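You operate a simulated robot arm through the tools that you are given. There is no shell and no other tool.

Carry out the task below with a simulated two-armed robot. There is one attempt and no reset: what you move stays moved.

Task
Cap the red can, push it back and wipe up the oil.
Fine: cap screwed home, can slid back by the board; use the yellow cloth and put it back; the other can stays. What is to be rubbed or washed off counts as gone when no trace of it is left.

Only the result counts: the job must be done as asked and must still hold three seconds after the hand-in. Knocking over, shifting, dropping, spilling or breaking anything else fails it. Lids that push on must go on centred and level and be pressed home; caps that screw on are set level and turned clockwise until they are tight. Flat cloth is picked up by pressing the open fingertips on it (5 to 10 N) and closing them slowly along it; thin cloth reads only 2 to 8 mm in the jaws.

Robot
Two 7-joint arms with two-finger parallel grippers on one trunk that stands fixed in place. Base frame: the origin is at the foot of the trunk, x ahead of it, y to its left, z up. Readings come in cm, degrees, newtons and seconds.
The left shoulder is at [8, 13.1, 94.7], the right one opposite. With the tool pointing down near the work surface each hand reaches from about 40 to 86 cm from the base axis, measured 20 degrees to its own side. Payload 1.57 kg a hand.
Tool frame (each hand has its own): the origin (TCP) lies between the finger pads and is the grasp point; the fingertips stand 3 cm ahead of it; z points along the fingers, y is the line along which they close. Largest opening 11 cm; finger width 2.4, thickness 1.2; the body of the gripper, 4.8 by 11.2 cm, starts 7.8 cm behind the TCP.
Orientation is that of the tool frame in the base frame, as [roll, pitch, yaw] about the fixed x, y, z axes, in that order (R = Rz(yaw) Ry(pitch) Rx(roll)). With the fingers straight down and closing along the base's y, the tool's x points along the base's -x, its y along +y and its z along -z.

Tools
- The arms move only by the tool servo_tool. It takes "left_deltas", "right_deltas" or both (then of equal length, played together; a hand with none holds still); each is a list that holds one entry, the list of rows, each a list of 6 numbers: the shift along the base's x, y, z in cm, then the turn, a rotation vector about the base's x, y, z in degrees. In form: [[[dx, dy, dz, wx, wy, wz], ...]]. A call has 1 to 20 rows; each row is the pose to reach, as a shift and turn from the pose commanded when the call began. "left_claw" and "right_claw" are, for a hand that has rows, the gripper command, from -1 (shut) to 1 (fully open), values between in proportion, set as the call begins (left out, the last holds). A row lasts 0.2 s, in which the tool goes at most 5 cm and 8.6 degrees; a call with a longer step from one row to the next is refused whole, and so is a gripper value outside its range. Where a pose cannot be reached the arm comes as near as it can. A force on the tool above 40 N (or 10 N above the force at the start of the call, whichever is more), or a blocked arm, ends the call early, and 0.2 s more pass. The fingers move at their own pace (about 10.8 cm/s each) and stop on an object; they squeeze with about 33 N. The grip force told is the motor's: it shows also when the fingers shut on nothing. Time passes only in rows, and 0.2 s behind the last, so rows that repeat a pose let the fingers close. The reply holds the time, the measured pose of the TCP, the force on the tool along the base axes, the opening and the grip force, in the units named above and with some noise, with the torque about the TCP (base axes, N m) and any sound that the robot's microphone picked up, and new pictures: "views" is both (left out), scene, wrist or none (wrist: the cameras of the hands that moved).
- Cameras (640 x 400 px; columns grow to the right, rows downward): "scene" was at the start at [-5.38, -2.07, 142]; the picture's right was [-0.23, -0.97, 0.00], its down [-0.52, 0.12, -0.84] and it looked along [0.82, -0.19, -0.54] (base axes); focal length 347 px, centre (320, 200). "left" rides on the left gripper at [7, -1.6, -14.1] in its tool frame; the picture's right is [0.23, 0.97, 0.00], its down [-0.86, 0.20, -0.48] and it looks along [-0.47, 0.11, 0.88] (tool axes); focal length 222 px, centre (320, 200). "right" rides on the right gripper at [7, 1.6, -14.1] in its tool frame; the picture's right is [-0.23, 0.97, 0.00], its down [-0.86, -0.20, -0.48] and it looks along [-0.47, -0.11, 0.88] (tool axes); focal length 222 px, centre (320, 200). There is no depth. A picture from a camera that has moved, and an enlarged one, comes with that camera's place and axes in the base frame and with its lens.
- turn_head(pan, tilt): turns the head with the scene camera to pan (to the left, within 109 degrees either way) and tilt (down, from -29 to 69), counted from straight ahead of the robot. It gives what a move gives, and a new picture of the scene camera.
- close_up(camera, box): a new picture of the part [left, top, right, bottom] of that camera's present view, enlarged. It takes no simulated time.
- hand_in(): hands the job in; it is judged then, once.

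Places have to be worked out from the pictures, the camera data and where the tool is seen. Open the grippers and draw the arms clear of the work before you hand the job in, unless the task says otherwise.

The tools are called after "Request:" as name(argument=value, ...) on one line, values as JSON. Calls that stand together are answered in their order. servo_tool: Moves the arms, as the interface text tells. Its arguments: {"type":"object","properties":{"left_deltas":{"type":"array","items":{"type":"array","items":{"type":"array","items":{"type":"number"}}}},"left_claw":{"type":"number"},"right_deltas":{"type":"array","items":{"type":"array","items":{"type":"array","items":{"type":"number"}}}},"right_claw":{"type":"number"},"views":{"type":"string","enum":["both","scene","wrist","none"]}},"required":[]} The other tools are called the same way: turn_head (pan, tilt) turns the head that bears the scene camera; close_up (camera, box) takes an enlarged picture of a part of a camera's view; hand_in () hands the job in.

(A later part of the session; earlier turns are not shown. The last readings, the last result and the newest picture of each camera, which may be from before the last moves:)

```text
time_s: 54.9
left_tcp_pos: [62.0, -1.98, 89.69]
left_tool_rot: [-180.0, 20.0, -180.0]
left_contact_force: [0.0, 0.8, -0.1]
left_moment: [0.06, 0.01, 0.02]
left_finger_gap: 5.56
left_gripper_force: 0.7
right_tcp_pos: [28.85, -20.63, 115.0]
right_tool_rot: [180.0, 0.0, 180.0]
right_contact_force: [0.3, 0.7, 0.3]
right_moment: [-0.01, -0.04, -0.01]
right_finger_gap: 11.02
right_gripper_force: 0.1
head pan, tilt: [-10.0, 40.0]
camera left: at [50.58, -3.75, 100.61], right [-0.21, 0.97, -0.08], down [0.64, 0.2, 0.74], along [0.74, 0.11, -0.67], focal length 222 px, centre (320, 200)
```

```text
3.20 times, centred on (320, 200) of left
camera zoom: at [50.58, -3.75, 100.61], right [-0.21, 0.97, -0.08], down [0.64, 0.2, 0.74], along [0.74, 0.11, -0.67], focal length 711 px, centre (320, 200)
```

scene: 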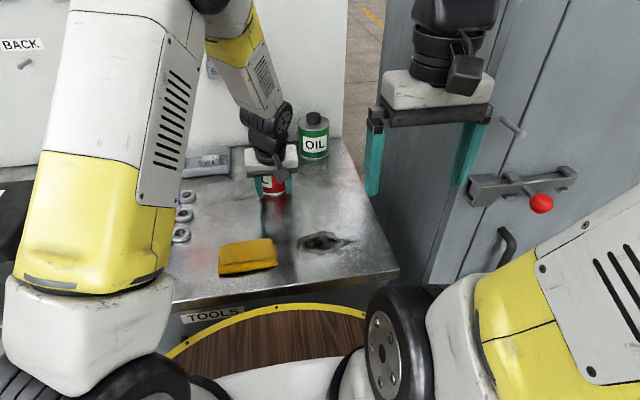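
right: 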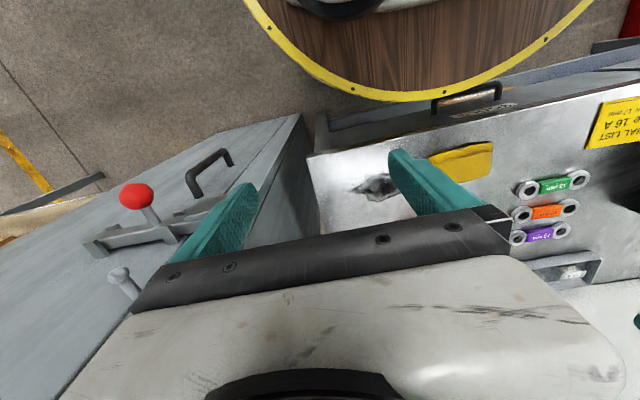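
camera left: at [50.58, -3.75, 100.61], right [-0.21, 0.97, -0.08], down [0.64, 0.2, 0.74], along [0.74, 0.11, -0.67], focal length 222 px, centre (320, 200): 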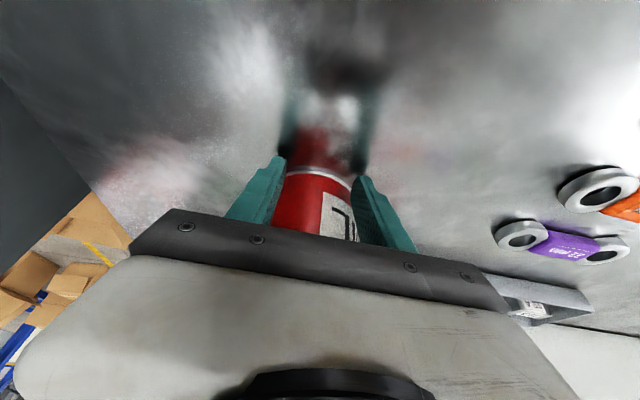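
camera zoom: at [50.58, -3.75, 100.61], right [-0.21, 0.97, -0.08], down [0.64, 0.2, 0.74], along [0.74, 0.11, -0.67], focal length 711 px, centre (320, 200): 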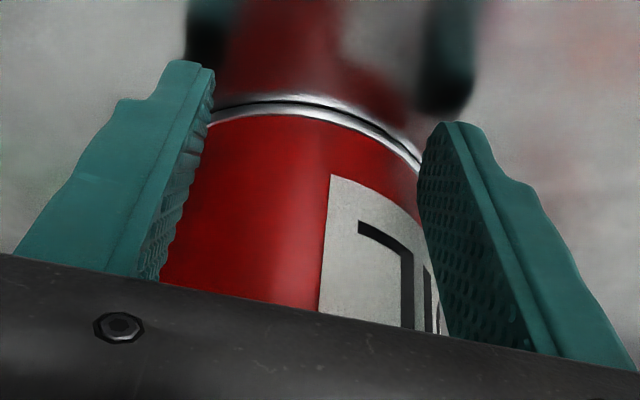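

The can slides nicely in the two-finger cradle, upright. Continuing the push.

Request:
servo_tool(left_deltas=[[[0.8, 0, 0, 0, 0, 0], [1.6, 0, 0, 0, 0, 0], [2.4, 0, 0, 0, 0, 0], [3.2, 0, 0, 0, 0, 0], [4.0, 0, 0, 0, 0, 0], [4.8, 0, 0, 0, 0, 0], [5.6, 0, 0, 0, 0, 0], [6.4, 0, 0, 0, 0, 0], [7.2, 0, 0, 0, 0, 0], [8, 0, 0, 0, 0, 0], [8.8, 0, 0, 0, 0, 0], [9.5, 0, 0, 0, 0, 0], [9.5, 0, 0, 0, 0, 0]]], left_claw=0.0, views="both")

Request:
close_up(camera="scene", box=[220, 90, 350, 210])

Request:
close_up(camera="left", box=[220, 140, 420, 260])

```text
time_s: 57.7
left_tcp_pos: [71.49, -2.08, 89.43]
left_tool_rot: [-180.0, 20.0, 179.9]
left_contact_force: [0.5, -0.1, 0.0]
left_moment: [-0.01, 0.03, 0.01]
left_finger_gap: 5.54
left_gripper_force: 0.1
right_tcp_pos: [28.92, -20.48, 114.9]
right_tool_rot: [-180.0, 0.0, -180.0]
right_contact_force: [-0.2, -0.1, -0.3]
right_moment: [-0.02, 0.04, 0.0]
right_finger_gap: 11.01
right_gripper_force: 0.0
head pan, tilt: [-10.0, 40.0]
camera left: at [60.14, -3.8, 100.56], right [-0.21, 0.97, -0.08], down [0.64, 0.2, 0.74], along [0.74, 0.11, -0.67], focal length 222 px, centre (320, 200)
```

scene: 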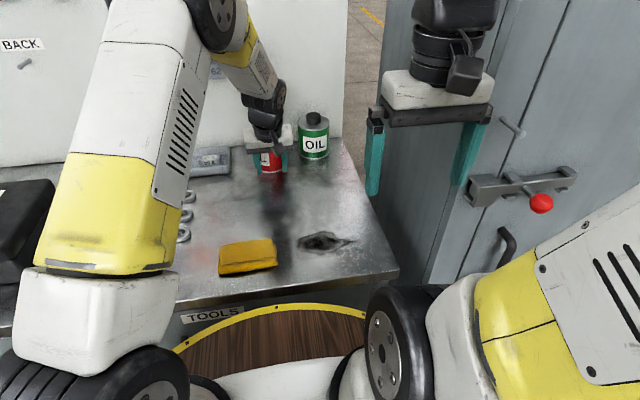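
left: 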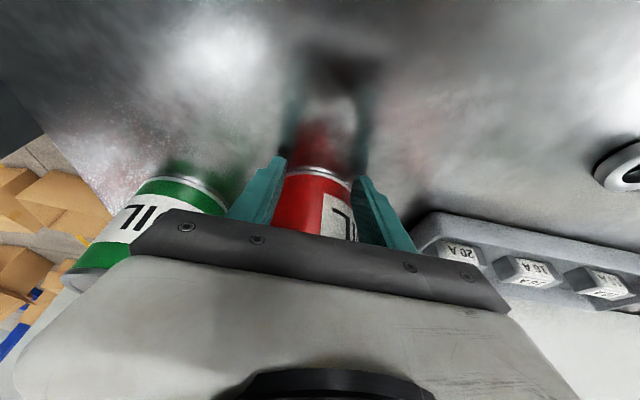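

```text
3.33 times, centred on (285, 150) of scene
camera zoom: at [-5.7, -1.49, 140.88], right [-0.17, -0.98, 0.0], down [-0.63, 0.11, -0.77], along [0.75, -0.13, -0.64], focal length 1155 px, centre (437, 367)
```

zoom: 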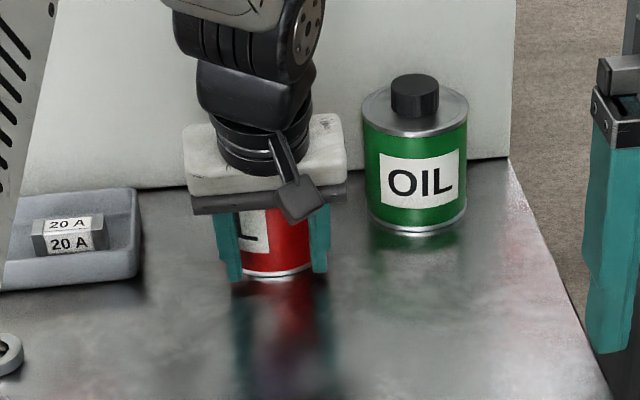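

```text
3.20 times, centred on (320, 200) of left
camera zoom: at [60.14, -3.8, 100.56], right [-0.21, 0.97, -0.08], down [0.64, 0.2, 0.74], along [0.74, 0.11, -0.67], focal length 711 px, centre (320, 200)
```

zoom: 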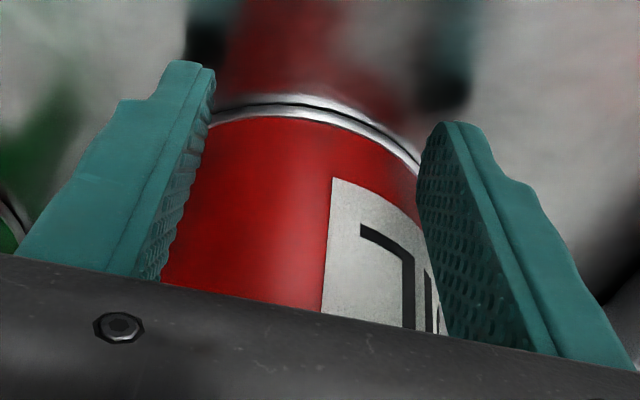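

The can's centre is now at about x=77.2. Pushing the last 5 cm so its back ends about 1.3 cm short of the board, level with the green can.

Request:
servo_tool(left_deltas=[[[0.6, 0, 0.05, 0, 0, 0], [1.2, 0, 0.1, 0, 0, 0], [1.8, 0, 0.1, 0, 0, 0], [2.4, 0, 0.1, 0, 0, 0], [3.0, 0, 0.1, 0, 0, 0], [3.6, 0, 0.1, 0, 0, 0], [4.2, 0, 0.1, 0, 0, 0], [4.7, 0, 0.1, 0, 0, 0], [5.1, 0, 0.1, 0, 0, 0], [5.1, 0, 0.1, 0, 0, 0]]], left_claw=0.0, views="both")

Request:
close_up(camera="scene", box=[220, 90, 350, 210])

```text
time_s: 59.9
left_tcp_pos: [76.66, -1.96, 89.58]
left_tool_rot: [180.0, 20.0, 180.0]
left_contact_force: [-2.2, -1.2, 0.1]
left_moment: [-0.01, 0.05, -0.05]
left_finger_gap: 5.56
left_gripper_force: 0.3
right_tcp_pos: [28.92, -20.56, 114.96]
right_tool_rot: [-180.0, -0.1, -180.0]
right_contact_force: [0.5, -0.2, -0.3]
right_moment: [-0.01, 0.0, -0.01]
right_finger_gap: 10.99
right_gripper_force: 0.1
head pan, tilt: [-10.0, 40.0]
camera left: at [65.27, -3.68, 100.6], right [-0.21, 0.97, -0.08], down [0.64, 0.2, 0.74], along [0.74, 0.11, -0.67], focal length 222 px, centre (320, 200)
```

scene: 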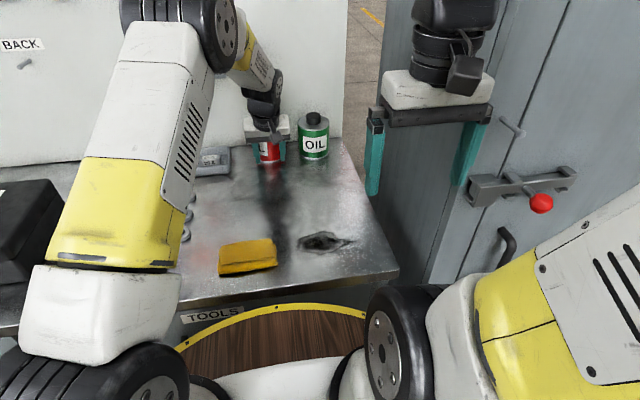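
left: 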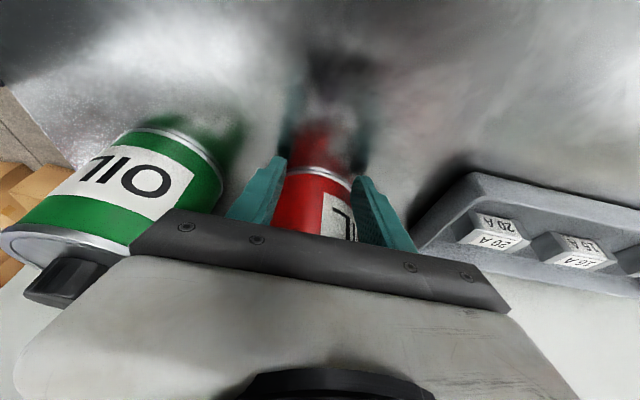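

```text
3.33 times, centred on (285, 150) of scene
camera zoom: at [-5.7, -1.49, 140.88], right [-0.17, -0.98, 0.0], down [-0.63, 0.11, -0.77], along [0.75, -0.13, -0.64], focal length 1155 px, centre (437, 367)
```

zoom: 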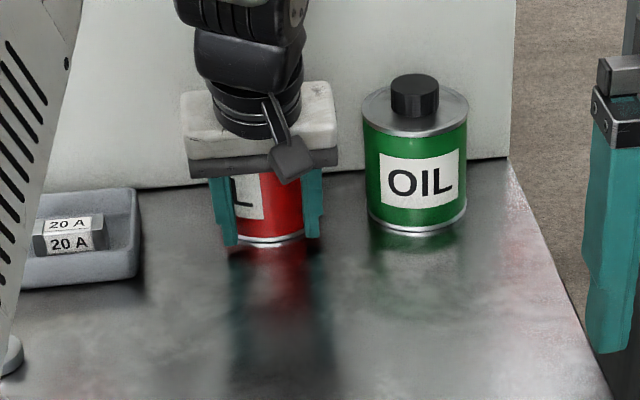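

The can's centre is now at about x≈82.2, beside the green one and ~1.5 cm from the board. Backing the hand off straight, then raising.

Request:
servo_tool(left_deltas=[[[-1, 0, 0, 0, 0, 0], [-3, 0, 0, 0, 0, 0], [-6, 0, 0.5, 0, 0, 0], [-10, 0, 2, 0, 0, 0], [-14, 0, 5, 0, 5, 0], [-18, 1, 9, 0, 10, 0], [-22, 2, 13, 0, 15, 0], [-26, 4, 17, 0, 20, 0], [-30, 7, 19, 0, 20, 0], [-32, 10, 20, 0, 20, 0], [-32, 10, 20, 0, 20, 0]]], left_claw=0.0, views="both")

Request:
close_up(camera="scene", box=[220, 90, 350, 210])

Request:
close_up(camera="scene", box=[200, 200, 400, 300])

Request:
close_up(camera="left", box=[100, 0, 500, 240])

```text
refused: row 6 steps farther than a row can; nothing moved
```

```text
3.33 times, centred on (285, 150) of scene
camera zoom: at [-5.7, -1.49, 140.88], right [-0.17, -0.98, 0.0], down [-0.63, 0.11, -0.77], along [0.75, -0.13, -0.64], focal length 1155 px, centre (437, 367)
```

zoom: 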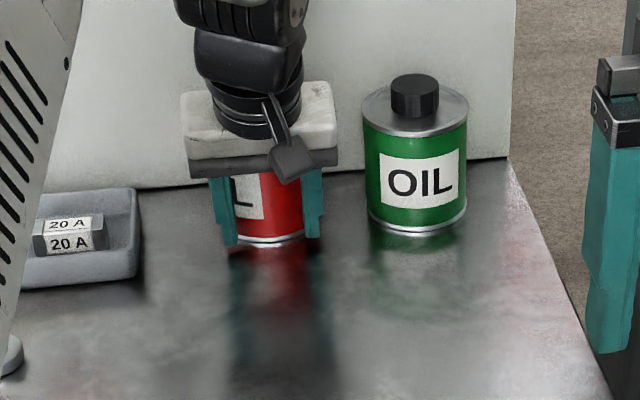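

```text
3.20 times, centred on (300, 250) of scene
camera zoom: at [-5.7, -1.49, 140.88], right [-0.17, -0.98, 0.0], down [-0.63, 0.11, -0.77], along [0.75, -0.13, -0.64], focal length 1109 px, centre (384, 40)
```

zoom: 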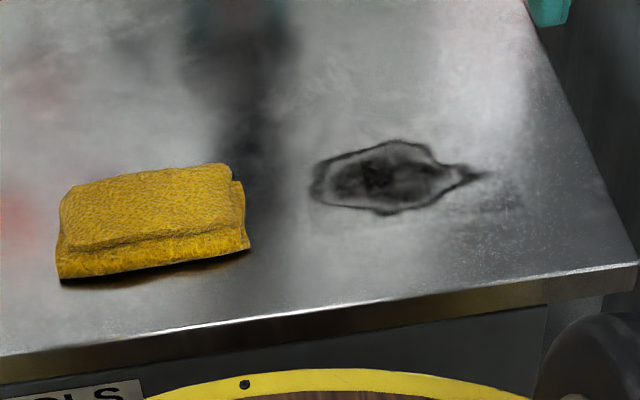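

```text
1.60 times, centred on (300, 120) of left
camera zoom: at [65.27, -3.68, 100.6], right [-0.21, 0.97, -0.08], down [0.64, 0.2, 0.74], along [0.74, 0.11, -0.67], focal length 355 px, centre (352, 328)
```

zoom: 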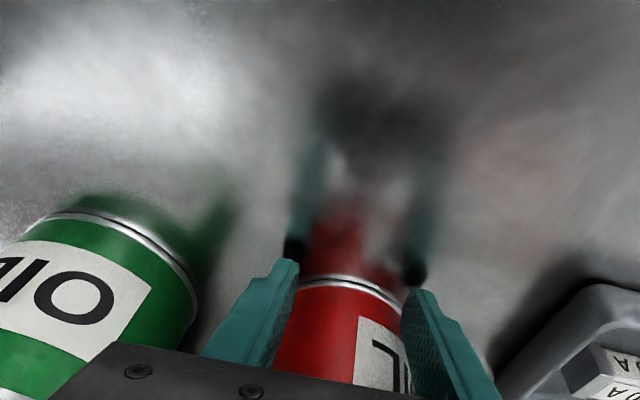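

That path had one step too long, so nothing moved. Repeating the retreat with shorter steps.

Request:
servo_tool(left_deltas=[[[-1, 0, 0, 0, 0, 0], [-3, 0, 0, 0, 0, 0], [-6, 0, 0.5, 0, 0, 0], [-9.5, 0, 2, 0, 0, 0], [-12.5, 0, 5, 0, 5, 0], [-15.5, 0.5, 8.5, 0, 10, 0], [-18.5, 1, 12, 0, 15, 0], [-22, 2, 15, 0, 20, 0], [-26, 3.5, 17, 0, 20, 0], [-29.5, 6, 19, 0, 20, 0], [-32, 9, 20, 0, 20, 0], [-32, 9, 20, 0, 20, 0]]], left_claw=0.0, views="both")

Request:
close_up(camera="scene", box=[220, 90, 350, 210])

Request:
close_up(camera="left", box=[100, 0, 500, 240])

```text
time_s: 62.5
left_tcp_pos: [44.6, 6.63, 109.74]
left_tool_rot: [180.0, 0.0, 179.9]
left_contact_force: [0.2, -1.2, -0.1]
left_moment: [-0.01, -0.02, 0.02]
left_finger_gap: 5.49
left_gripper_force: 0.0
right_tcp_pos: [28.88, -20.6, 114.91]
right_tool_rot: [180.0, 0.1, 179.9]
right_contact_force: [-0.6, 0.5, 0.1]
right_moment: [0.0, -0.02, 0.0]
right_finger_gap: 11.02
right_gripper_force: 0.1
head pan, tilt: [-10.0, 40.0]
camera left: at [37.81, 4.97, 123.94], right [-0.23, 0.97, 0.0], down [0.86, 0.2, 0.48], along [0.47, 0.11, -0.88], focal length 222 px, centre (320, 200)
```

scene: 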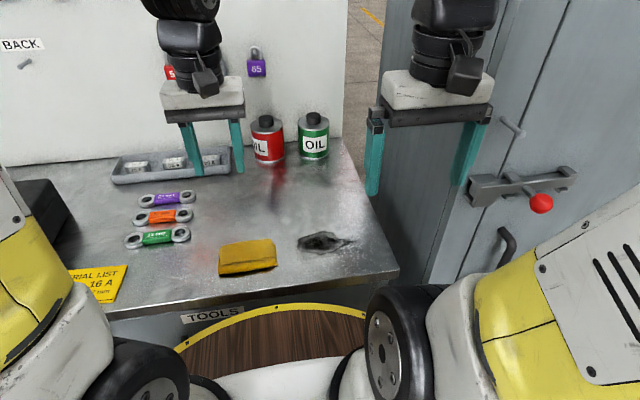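
left: 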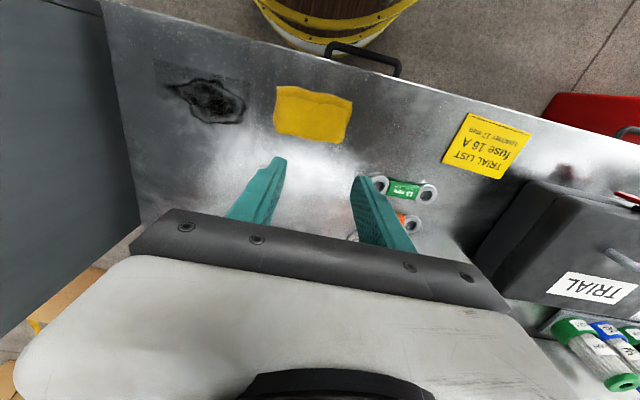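

```text
3.33 times, centred on (285, 150) of scene
camera zoom: at [-5.7, -1.49, 140.88], right [-0.17, -0.98, 0.0], down [-0.63, 0.11, -0.77], along [0.75, -0.13, -0.64], focal length 1155 px, centre (437, 367)
```

zoom: 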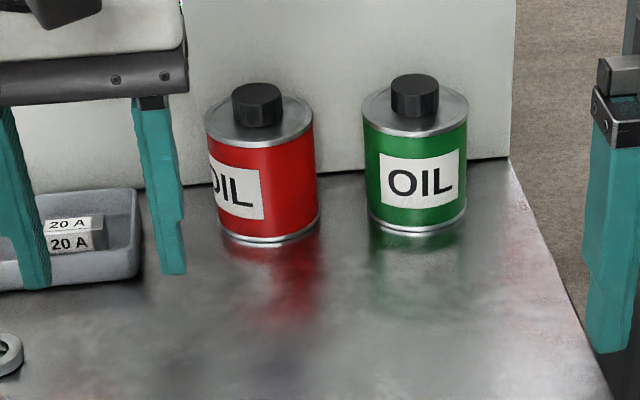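

```text
1.60 times, centred on (300, 120) of left
camera zoom: at [37.81, 4.97, 123.94], right [-0.23, 0.97, 0.0], down [0.86, 0.2, 0.48], along [0.47, 0.11, -0.88], focal length 355 px, centre (352, 328)
```

zoom: 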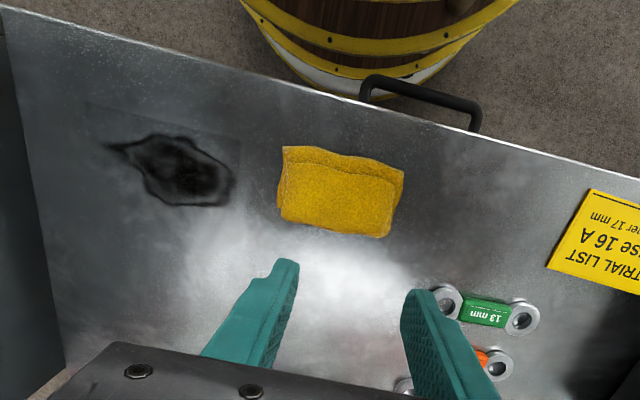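

The red can stands upright and capped next to the green one. Now the cloth: it spans roughly x 39.5–46.5, y -0.8–10.6. I'll look closely at it and the stain before the pick-up.

Request:
close_up(camera="scene", box=[205, 230, 285, 285])

Request:
close_up(camera="left", box=[250, 60, 370, 160])

Request:
close_up(camera="left", box=[140, 50, 260, 140])

Request:
close_up(camera="scene", box=[280, 220, 370, 265])

```text
7.27 times, centred on (245, 258) of scene
camera zoom: at [-5.7, -1.49, 140.88], right [-0.17, -0.98, 0.0], down [-0.63, 0.11, -0.77], along [0.75, -0.13, -0.64], focal length 2521 px, centre (866, -218)
```

zoom: 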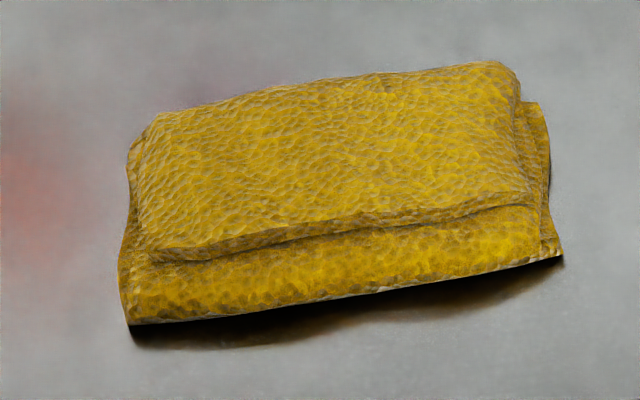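

```text
4.00 times, centred on (310, 110) of left
camera zoom: at [37.81, 4.97, 123.94], right [-0.23, 0.97, 0.0], down [0.86, 0.2, 0.48], along [0.47, 0.11, -0.88], focal length 888 px, centre (360, 560)
```

zoom: 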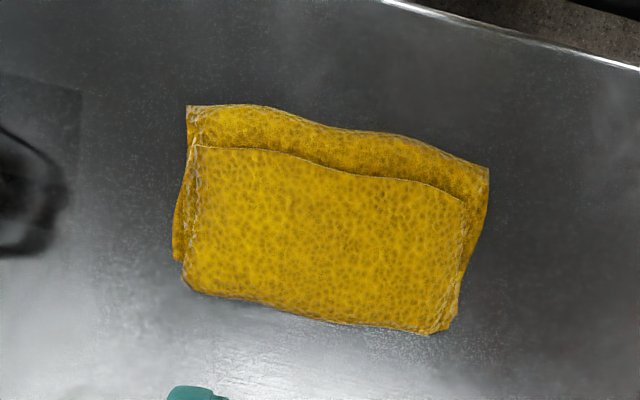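

```text
4.44 times, centred on (200, 95) of left
camera zoom: at [37.81, 4.97, 123.94], right [-0.23, 0.97, 0.0], down [0.86, 0.2, 0.48], along [0.47, 0.11, -0.88], focal length 987 px, centre (853, 667)
```

zoom: 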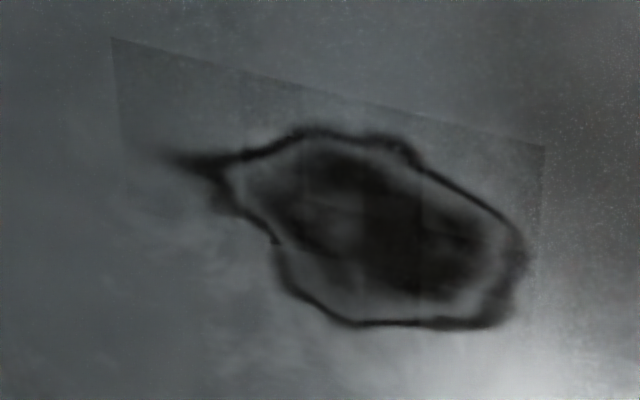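

```text
7.11 times, centred on (325, 242) of scene
camera zoom: at [-5.7, -1.49, 140.88], right [-0.17, -0.98, 0.0], down [-0.63, 0.11, -0.77], along [0.75, -0.13, -0.64], focal length 2465 px, centre (284, -102)
```

zoom: 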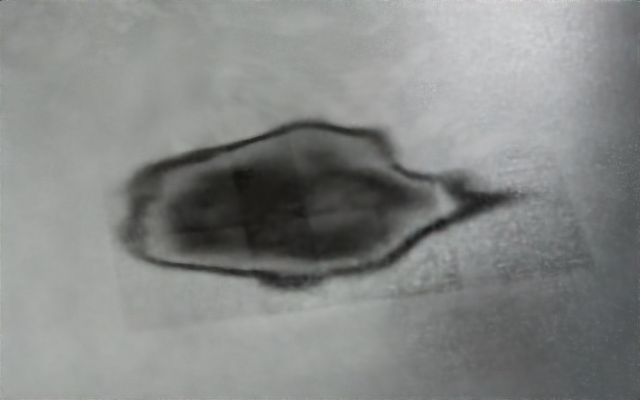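

The stain decal covers about x 40.8–49, y -19.3 to -5.1. The cloth is a folded pad centred near (43.0, 4.95). Moving the left hand, fingers half open, down to just above the cloth.

Request:
servo_tool(left_deltas=[[[-0.5, -0.5, -4, 0, 0, 0], [-1, -1, -8, 0, 0, 0], [-1.6, -1.7, -12, 0, 0, 0], [-1.6, -1.7, -15, 0, 0, 0], [-1.6, -1.7, -17, 0, 0, 0], [-1.6, -1.7, -17.7, 0, 0, 0], [-1.6, -1.7, -17.7, 0, 0, 0]]], left_claw=0.0, views="both")

Request:
close_up(camera="scene", box=[200, 200, 300, 285])

Request:
close_up(camera="left", box=[200, 60, 440, 240])

```text
time_s: 64.1
left_tcp_pos: [43.07, 5.25, 91.75]
left_tool_rot: [-179.9, 0.0, 180.0]
left_contact_force: [0.1, -0.2, 0.9]
left_moment: [-0.03, -0.02, 0.0]
left_finger_gap: 5.51
left_gripper_force: 0.0
right_tcp_pos: [28.86, -20.53, 114.93]
right_tool_rot: [-180.0, -0.1, 179.9]
right_contact_force: [0.3, -0.3, 0.1]
right_moment: [0.02, -0.01, 0.03]
right_finger_gap: 10.99
right_gripper_force: 0.0
head pan, tilt: [-10.0, 40.0]
camera left: at [36.13, 3.53, 106.01], right [-0.23, 0.97, 0.0], down [0.86, 0.2, 0.48], along [0.47, 0.11, -0.88], focal length 222 px, centre (320, 200)
```

scene: 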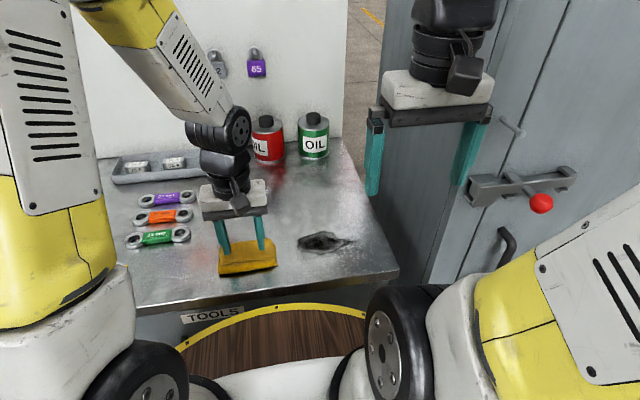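
left: 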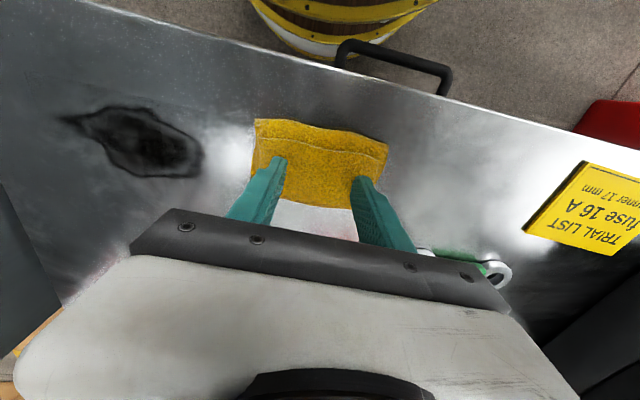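

```text
4.71 times, centred on (250, 242) of scene
camera zoom: at [-5.7, -1.49, 140.88], right [-0.17, -0.98, 0.0], down [-0.63, 0.11, -0.77], along [0.75, -0.13, -0.64], focal length 1631 px, centre (649, 0)
```

zoom: 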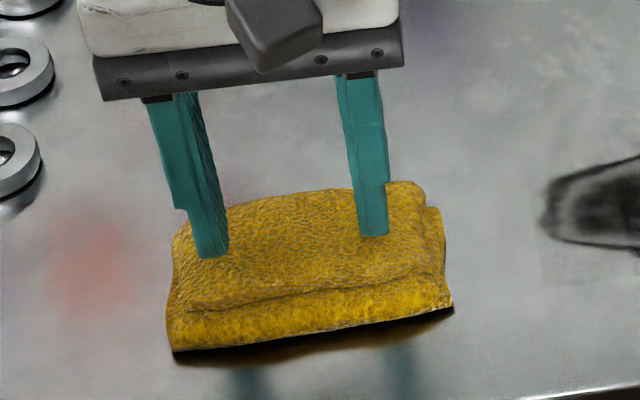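

```text
2.22 times, centred on (320, 150) of left
camera zoom: at [36.13, 3.53, 106.01], right [-0.23, 0.97, 0.0], down [0.86, 0.2, 0.48], along [0.47, 0.11, -0.88], focal length 494 px, centre (320, 311)
```

zoom: 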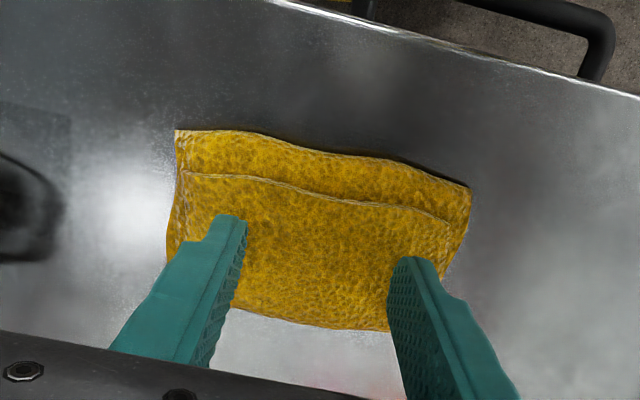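

TCP is centred over the cloth with tips at z≈88.75. Lowering gently to find the cloth's surface.

Request:
servo_tool(left_deltas=[[[0, -0.2, -0.4, 0, 0, 0], [0, -0.3, -0.8, 0, 0, 0], [0, -0.3, -1.1, 0, 0, 0], [0, -0.3, -1.1, 0, 0, 0]]], left_claw=0.0, views="none")

Request:
close_up(camera="scene", box=[200, 200, 300, 285])

```text
time_s: 64.7
left_tcp_pos: [43.09, 4.97, 91.4]
left_tool_rot: [-180.0, 0.1, 180.0]
left_contact_force: [-5.1, 2.9, 19.1]
left_moment: [0.03, 0.21, -0.03]
left_finger_gap: 5.49
left_gripper_force: 0.1
right_tcp_pos: [28.8, -20.66, 114.89]
right_tool_rot: [-180.0, 0.0, -180.0]
right_contact_force: [-0.4, 0.8, 0.2]
right_moment: [-0.05, -0.03, 0.01]
right_finger_gap: 11.01
right_gripper_force: 0.0
head pan, tilt: [-10.0, 40.0]
stopped in row 3 (left hand): the force on the tool passed its limit at 52 N (the readings are from after the stop); the commanded pose is now the measured one
```

```text
4.71 times, centred on (250, 242) of scene
camera zoom: at [-5.78, -1.47, 140.87], right [-0.17, -0.98, 0.0], down [-0.63, 0.11, -0.77], along [0.75, -0.13, -0.64], focal length 1631 px, centre (649, 0)
```

zoom: 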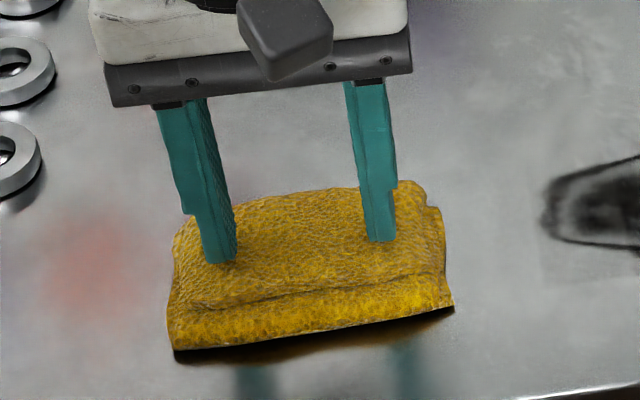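

The cloth resists stiffly with its top at z≈88.4, so it behaves as a firm folded pad ~2.8 cm thick. I'll grip it across its 6.7 cm width instead: raise, turn the hand 90° so the fingers close along x, and open wider.

Request:
servo_tool(left_deltas=[[[0, 0, 1, 0, 0, 0], [0, 0, 4, 0, 0, 0], [0, -0.1, 6, 0, 0, -8], [0, -0.1, 6, 0, 0, -16], [0, -0.1, 6, 0, 0, -24], [0, -0.1, 6, 0, 0, -32], [0, -0.1, 6, 0, 0, -40], [0, -0.1, 6, 0, 0, -48], [0, -0.1, 6, 0, 0, -56], [0, -0.1, 6, 0, 0, -64], [0, -0.1, 6, 0, 0, -72], [0, -0.1, 6, 0, 0, -80], [0, -0.1, 6, 0, 0, -88], [0, -0.1, 6, 0, 0, -90], [0, -0.1, 6, 0, 0, -90]]], left_claw=0.75, views="both")

Request:
close_up(camera="scene", box=[200, 200, 300, 285])

Request:
close_up(camera="left", box=[200, 60, 440, 240])

```text
time_s: 67.9
left_tcp_pos: [43.08, 4.89, 97.2]
left_tool_rot: [-179.9, 0.1, 89.9]
left_contact_force: [0.4, -0.4, 0.1]
left_moment: [0.0, -0.02, -0.02]
left_finger_gap: 9.65
left_gripper_force: 0.0
right_tcp_pos: [28.93, -20.51, 114.85]
right_tool_rot: [179.9, -0.1, -180.0]
right_contact_force: [-0.3, 0.3, 0.8]
right_moment: [0.0, 0.0, 0.01]
right_finger_gap: 11.02
right_gripper_force: 0.1
head pan, tilt: [-10.0, 40.0]
camera left: at [41.55, 11.8, 111.48], right [0.97, 0.23, 0.0], down [0.2, -0.85, 0.48], along [0.11, -0.47, -0.88], focal length 222 px, centre (320, 200)
```

scene: 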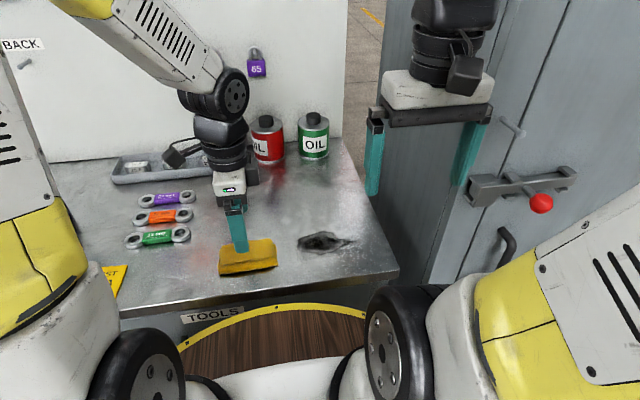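
left: 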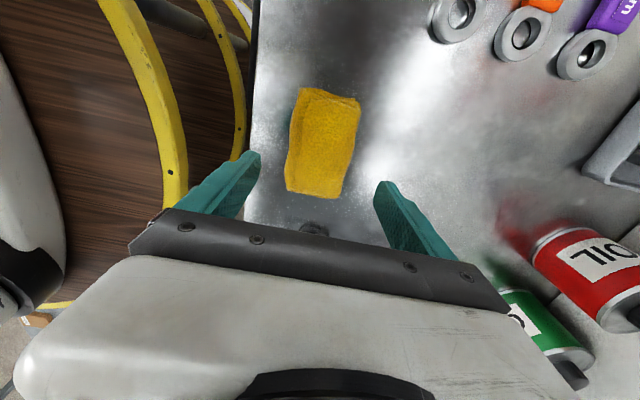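

```text
4.71 times, centred on (250, 242) of scene
camera zoom: at [-5.7, -1.49, 140.88], right [-0.17, -0.98, 0.0], down [-0.63, 0.11, -0.77], along [0.75, -0.13, -0.64], focal length 1631 px, centre (649, 0)
```

zoom: 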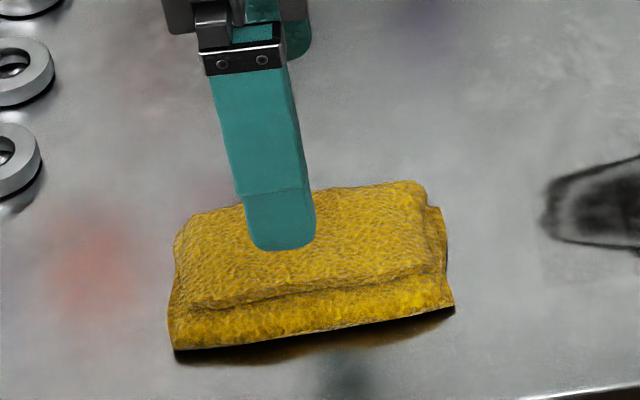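

```text
2.22 times, centred on (320, 150) of left
camera zoom: at [41.55, 11.8, 111.48], right [0.97, 0.23, 0.0], down [0.2, -0.85, 0.48], along [0.11, -0.47, -0.88], focal length 494 px, centre (320, 311)
```

zoom: 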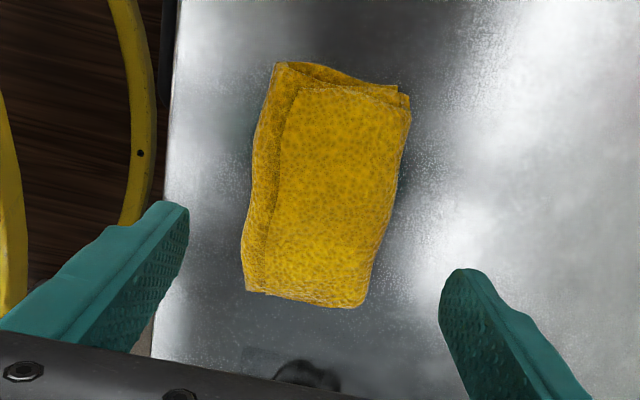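

The pad spans x 39.5–46.5, centred at (43.0, 4.95) under the hand, with clearance on both sides. Descending to straddle it, tips ~0.5 cm above the table.

Request:
servo_tool(left_deltas=[[[0, 0.05, -2, 0, 0, 0], [0, 0.05, -4, 0, 0, 0], [0, 0.05, -6, 0, 0, 0], [0, 0.05, -7.2, 0, 0, 0], [0, 0.05, -8.0, 0, 0, 0], [0, 0.05, -8.0, 0, 0, 0]]], left_claw=0.75, views="none")

Request:
close_up(camera="scene", box=[200, 200, 300, 285])

Request:
close_up(camera="left", box=[180, 60, 460, 250])

```text
time_s: 69.3
left_tcp_pos: [43.05, 4.97, 89.26]
left_tool_rot: [179.9, 0.1, 90.1]
left_contact_force: [0.1, -0.5, 0.2]
left_moment: [-0.01, -0.01, -0.01]
left_finger_gap: 9.63
left_gripper_force: 0.0
right_tcp_pos: [28.84, -20.54, 114.96]
right_tool_rot: [-180.0, -0.1, -179.9]
right_contact_force: [0.0, 0.2, 0.4]
right_moment: [-0.03, 0.02, -0.01]
right_finger_gap: 11.01
right_gripper_force: 0.1
head pan, tilt: [-10.0, 40.0]
```

```text
4.71 times, centred on (250, 242) of scene
camera zoom: at [-5.7, -1.49, 140.88], right [-0.17, -0.98, 0.0], down [-0.63, 0.11, -0.77], along [0.75, -0.13, -0.64], focal length 1631 px, centre (649, 0)
```

zoom: 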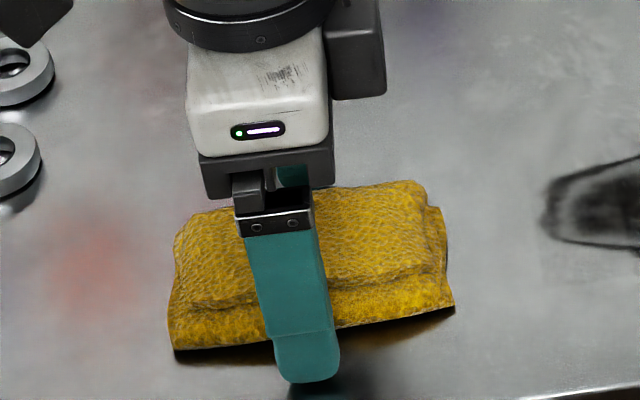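

```text
2.11 times, centred on (320, 155) of left
camera zoom: at [41.47, 11.9, 103.53], right [0.97, 0.23, 0.0], down [0.2, -0.85, 0.48], along [0.11, -0.47, -0.88], focal length 468 px, centre (320, 295)
```

zoom: 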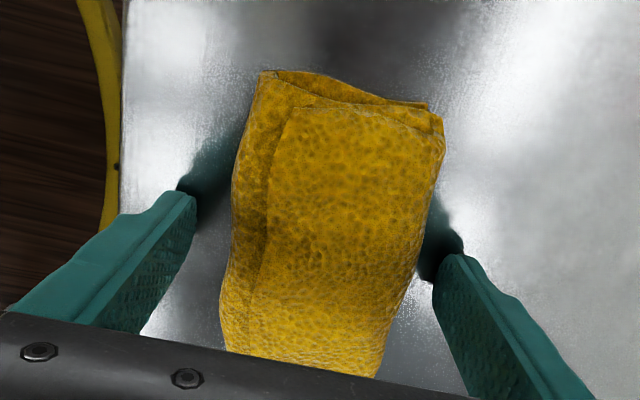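

Fingers straddle the pad cleanly. Closing gradually to see how the pad reacts.

Request:
servo_tool(left_deltas=[[[0, 0, -0.15, 0, 0, 0], [0, 0, -0.15, 0, 0, 0], [0, 0, -0.15, 0, 0, 0]]], left_claw=0.3, views="none")

Request:
servo_tool(left_deltas=[[[0, 0, 0, 0, 0, 0], [0, 0, 0, 0, 0, 0], [0, 0, 0, 0, 0, 0]]], left_claw=0.1, views="none")

Request:
close_up(camera="scene", box=[200, 200, 300, 285])

Request:
close_up(camera="left", box=[180, 60, 460, 250])

```text
time_s: 70.1
left_tcp_pos: [43.07, 5.0, 89.18]
left_tool_rot: [180.0, 0.1, 90.0]
left_contact_force: [-0.9, 0.1, 0.6]
left_moment: [0.0, -0.02, 0.0]
left_finger_gap: 7.13
left_gripper_force: 0.1
right_tcp_pos: [28.9, -20.53, 114.83]
right_tool_rot: [-180.0, 0.1, 179.9]
right_contact_force: [-1.0, -0.3, 0.9]
right_moment: [0.0, 0.03, 0.02]
right_finger_gap: 11.0
right_gripper_force: 0.1
head pan, tilt: [-10.0, 40.0]
```

```text
time_s: 70.9
left_tcp_pos: [43.11, 4.92, 89.29]
left_tool_rot: [179.9, 0.0, 90.0]
left_contact_force: [0.2, -0.5, 0.2]
left_moment: [0.0, 0.0, 0.03]
left_finger_gap: 6.42
left_gripper_force: 33.0
right_tcp_pos: [28.77, -20.41, 115.0]
right_tool_rot: [-179.9, 0.0, 180.0]
right_contact_force: [0.2, -0.1, 0.0]
right_moment: [0.01, -0.05, 0.01]
right_finger_gap: 10.98
right_gripper_force: 0.1
head pan, tilt: [-10.0, 40.0]
```

```text
4.71 times, centred on (250, 242) of scene
camera zoom: at [-5.7, -1.49, 140.88], right [-0.17, -0.98, 0.0], down [-0.63, 0.11, -0.77], along [0.75, -0.13, -0.64], focal length 1631 px, centre (649, 0)
```

zoom: 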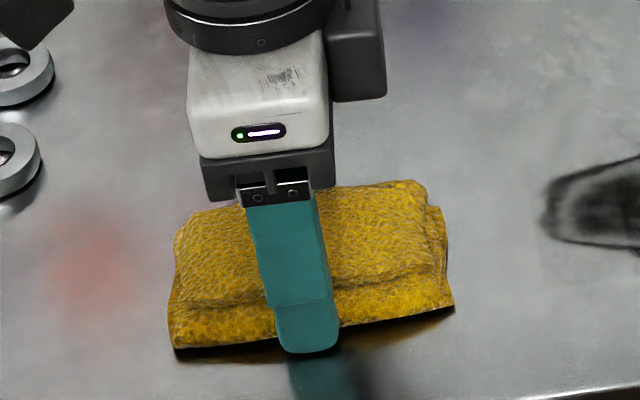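

```text
2.11 times, centred on (320, 155) of left
camera zoom: at [41.52, 11.9, 103.36], right [0.97, 0.23, 0.0], down [0.2, -0.85, 0.48], along [0.11, -0.47, -0.88], focal length 468 px, centre (320, 295)
```

zoom: 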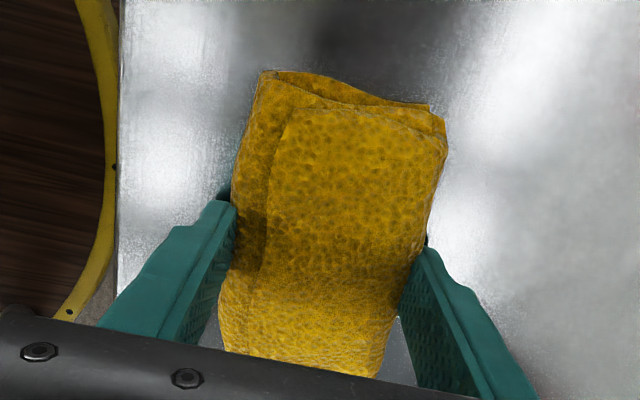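

The fingers stopped at 6.42 cm with 33 N: the pad is firm and held. Original grip pose is TCP (43.08, 4.97, 89.2), yaw 90. Squeezing fully and lifting a little to verify.

Request:
servo_tool(left_deltas=[[[0, 0, 0, 0, 0, 0], [0, 0, 0, 0, 0, 0], [0, 0, 0.7, 0, 0, 0], [0, 0, 2, 0, 0, 0], [0, 0, 4, 0, 0, 0], [0, 0, 5, 0, 0, 0], [0, 0, 5, 0, 0, 0]]], left_claw=-1, views="both")

Request:
close_up(camera="scene", box=[190, 180, 320, 290])

```text
time_s: 72.5
left_tcp_pos: [43.08, 4.98, 94.2]
left_tool_rot: [180.0, 0.1, 90.0]
left_contact_force: [0.5, -0.2, 0.0]
left_moment: [0.0, -0.01, 0.02]
left_finger_gap: 6.4
left_gripper_force: 32.8
right_tcp_pos: [28.91, -20.62, 114.9]
right_tool_rot: [-179.9, 0.0, 179.9]
right_contact_force: [0.0, 0.4, 0.4]
right_moment: [-0.01, 0.0, 0.02]
right_finger_gap: 11.01
right_gripper_force: 0.0
head pan, tilt: [-10.0, 40.0]
camera left: at [41.53, 11.9, 108.31], right [0.97, 0.23, 0.0], down [0.2, -0.85, 0.48], along [0.11, -0.47, -0.88], focal length 222 px, centre (320, 200)
```

scene: 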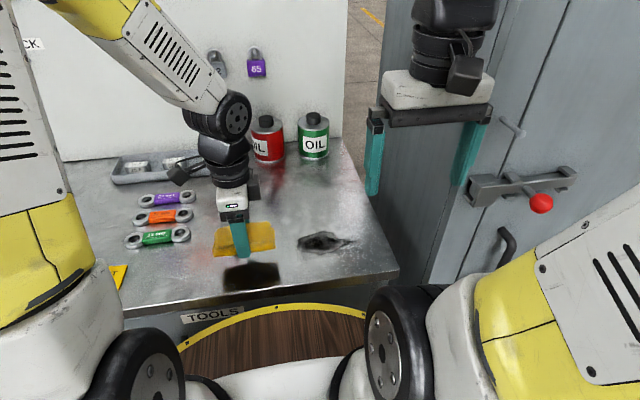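
left: 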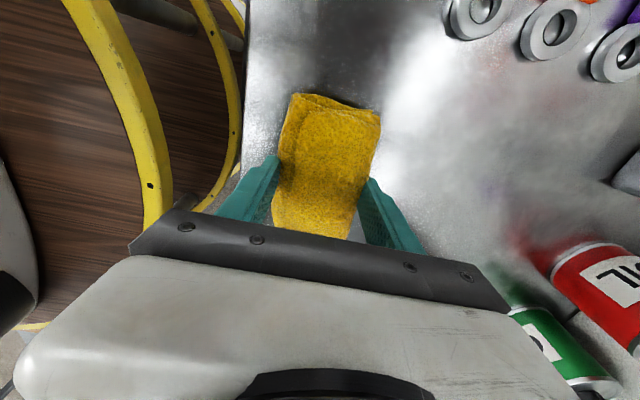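

```text
3.64 times, centred on (255, 235) of scene
camera zoom: at [-5.7, -1.49, 140.88], right [-0.17, -0.98, 0.0], down [-0.63, 0.11, -0.77], along [0.75, -0.13, -0.64], focal length 1260 px, centre (556, 73)
```

zoom: 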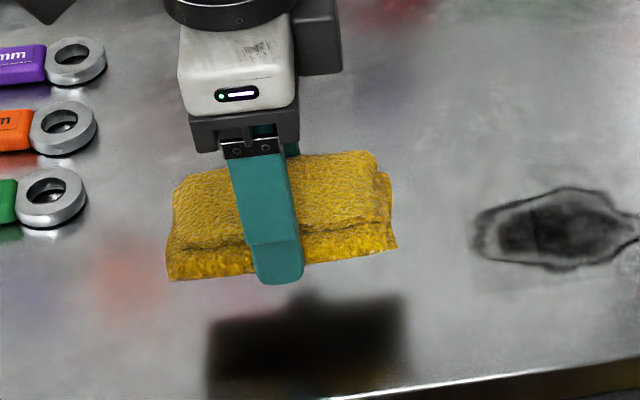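

The cloth came up level and secure. Carrying it over to the stain, 5 cm above the table.

Request:
servo_tool(left_deltas=[[[0.4, -3.5, 0, 0, 0, 0], [0.8, -7, 0, 0, 0, 0], [1.2, -10.5, 0, 0, 0, 0], [1.6, -14, 0, 0, 0, 0], [1.8, -17.0, 0, 0, 0, 0], [1.8, -17.0, -2, 0, 0, 0], [1.8, -17.0, -4, 0, 0, 0], [1.8, -17.0, -4.5, 0, 0, 0], [1.8, -17.0, -4.5, 0, 0, 0]]], left_claw=-1, views="both")

Request:
close_up(camera="scene", box=[240, 180, 390, 290])

```text
time_s: 74.5
left_tcp_pos: [44.85, -12.26, 89.6]
left_tool_rot: [179.9, 0.1, 90.0]
left_contact_force: [-1.0, -0.3, -0.2]
left_moment: [-0.01, -0.02, 0.02]
left_finger_gap: 6.37
left_gripper_force: 33.3
right_tcp_pos: [28.91, -20.6, 114.91]
right_tool_rot: [180.0, 0.0, -179.9]
right_contact_force: [0.8, 0.3, -0.1]
right_moment: [-0.01, 0.01, 0.03]
right_finger_gap: 11.02
right_gripper_force: 0.1
head pan, tilt: [-10.0, 40.0]
camera left: at [43.29, -5.21, 103.77], right [0.97, 0.23, 0.0], down [0.2, -0.85, 0.48], along [0.11, -0.47, -0.88], focal length 222 px, centre (320, 200)
```

scene: 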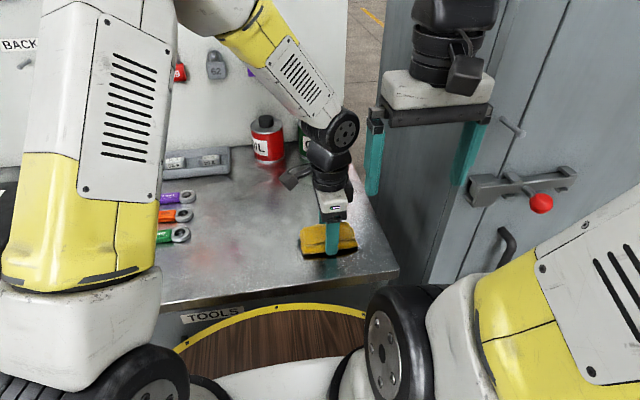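
left: 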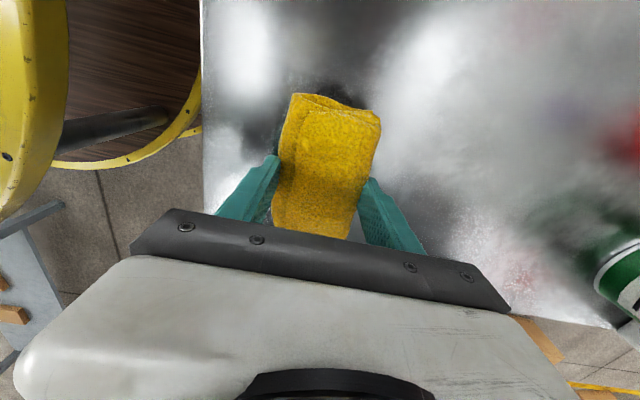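

```text
3.64 times, centred on (315, 235) of scene
camera zoom: at [-5.7, -1.49, 140.88], right [-0.17, -0.98, 0.0], down [-0.63, 0.11, -0.77], along [0.75, -0.13, -0.64], focal length 1260 px, centre (338, 73)
```

zoom: 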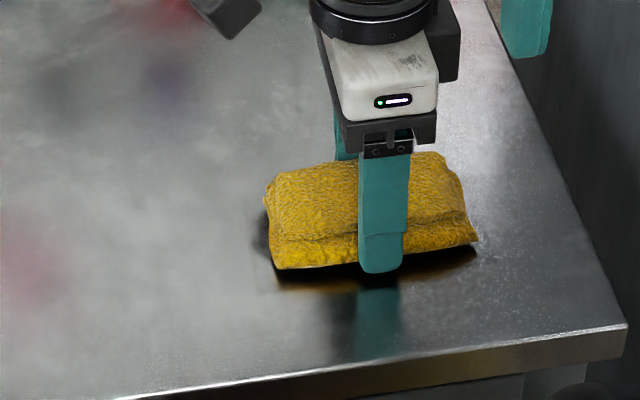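

Pad is above the stain at TCP z=89.6. Lowering gently to touch down.

Request:
servo_tool(left_deltas=[[[0, 0, -0.1, 0, 0, 0], [0, 0, -0.2, 0, 0, 0], [0, 0, -0.3, 0, 0, 0], [0, 0, -0.4, 0, 0, 0], [0, 0, -0.4, 0, 0, 0]]], left_claw=-1, views="none")

```text
time_s: 75.7
left_tcp_pos: [44.98, -12.06, 89.29]
left_tool_rot: [-179.9, 0.1, 90.0]
left_contact_force: [0.4, 0.0, -1.0]
left_moment: [-0.01, 0.01, 0.01]
left_finger_gap: 6.4
left_gripper_force: 33.3
right_tcp_pos: [28.89, -20.41, 114.97]
right_tool_rot: [-179.9, 0.0, 179.9]
right_contact_force: [-0.2, -1.0, 0.1]
right_moment: [0.0, 0.03, -0.02]
right_finger_gap: 11.0
right_gripper_force: 0.1
head pan, tilt: [-10.0, 40.0]
```

No contact yet at 89.29. Lowering a little more.

Request:
servo_tool(left_deltas=[[[0, 0, -0.07, 0, 0, 0], [0, 0, -0.14, 0, 0, 0], [0, 0, -0.2, 0, 0, 0], [0, 0, -0.2, 0, 0, 0]]], left_claw=-1, views="none")

```text
time_s: 76.7
left_tcp_pos: [44.91, -12.25, 89.23]
left_tool_rot: [179.9, 0.2, 90.0]
left_contact_force: [0.6, 1.4, 15.0]
left_moment: [0.13, 0.17, 0.09]
left_finger_gap: 6.38
left_gripper_force: 32.8
right_tcp_pos: [28.86, -20.49, 114.93]
right_tool_rot: [-180.0, 0.0, -180.0]
right_contact_force: [0.1, 0.2, 1.2]
right_moment: [-0.01, 0.01, 0.01]
right_finger_gap: 11.01
right_gripper_force: 0.0
head pan, tilt: [-10.0, 40.0]
```

Contact at 15 N. Easing slightly and making the first strokes along y at this x.

Request:
servo_tool(left_deltas=[[[0, -1, 0.04, 0, 0, 0], [0, -2, 0.04, 0, 0, 0], [0, -3, 0.04, 0, 0, 0], [0, -2, 0.04, 0, 0, 0], [0, -1, 0.04, 0, 0, 0], [0, 0, 0.04, 0, 0, 0], [0, 1, 0.04, 0, 0, 0], [0, 2, 0.04, 0, 0, 0], [0, 3, 0.04, 0, 0, 0], [0, 3, 0.04, 0, 0, 0]]], left_claw=-1, views="both")

Request:
close_up(camera="scene", box=[240, 180, 390, 290])

```text
time_s: 78.9
left_tcp_pos: [45.1, -8.88, 89.24]
left_tool_rot: [180.0, 0.2, 89.9]
left_contact_force: [0.4, -10.1, 21.3]
left_moment: [-0.26, 0.05, 0.11]
left_finger_gap: 6.37
left_gripper_force: 33.1
right_tcp_pos: [28.93, -20.53, 114.94]
right_tool_rot: [179.9, -0.1, -180.0]
right_contact_force: [-0.1, 0.7, -1.1]
right_moment: [-0.02, -0.03, 0.02]
right_finger_gap: 10.99
right_gripper_force: 0.0
head pan, tilt: [-10.0, 40.0]
camera left: at [43.44, -2.02, 103.3], right [0.97, 0.23, 0.0], down [0.2, -0.85, 0.48], along [0.11, -0.47, -0.88], focal length 222 px, centre (320, 200)
```

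scene: 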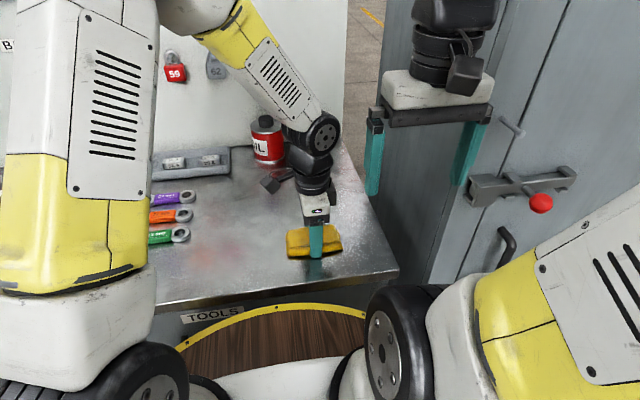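
left: 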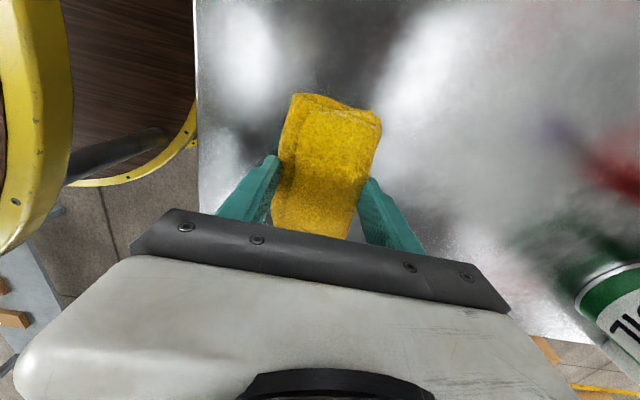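

```text
3.64 times, centred on (315, 235) of scene
camera zoom: at [-5.75, -1.52, 140.87], right [-0.17, -0.98, 0.0], down [-0.63, 0.11, -0.77], along [0.75, -0.13, -0.64], focal length 1260 px, centre (338, 73)
```

zoom: 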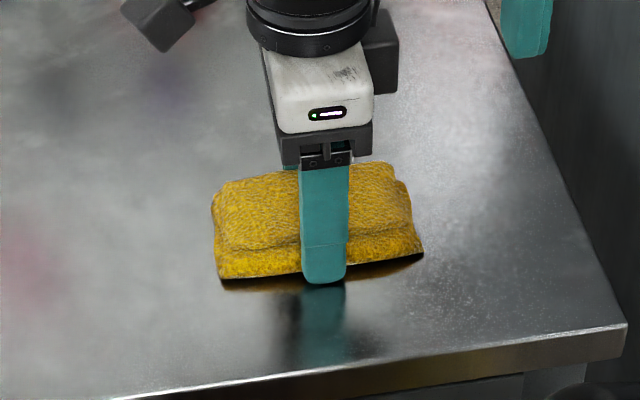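

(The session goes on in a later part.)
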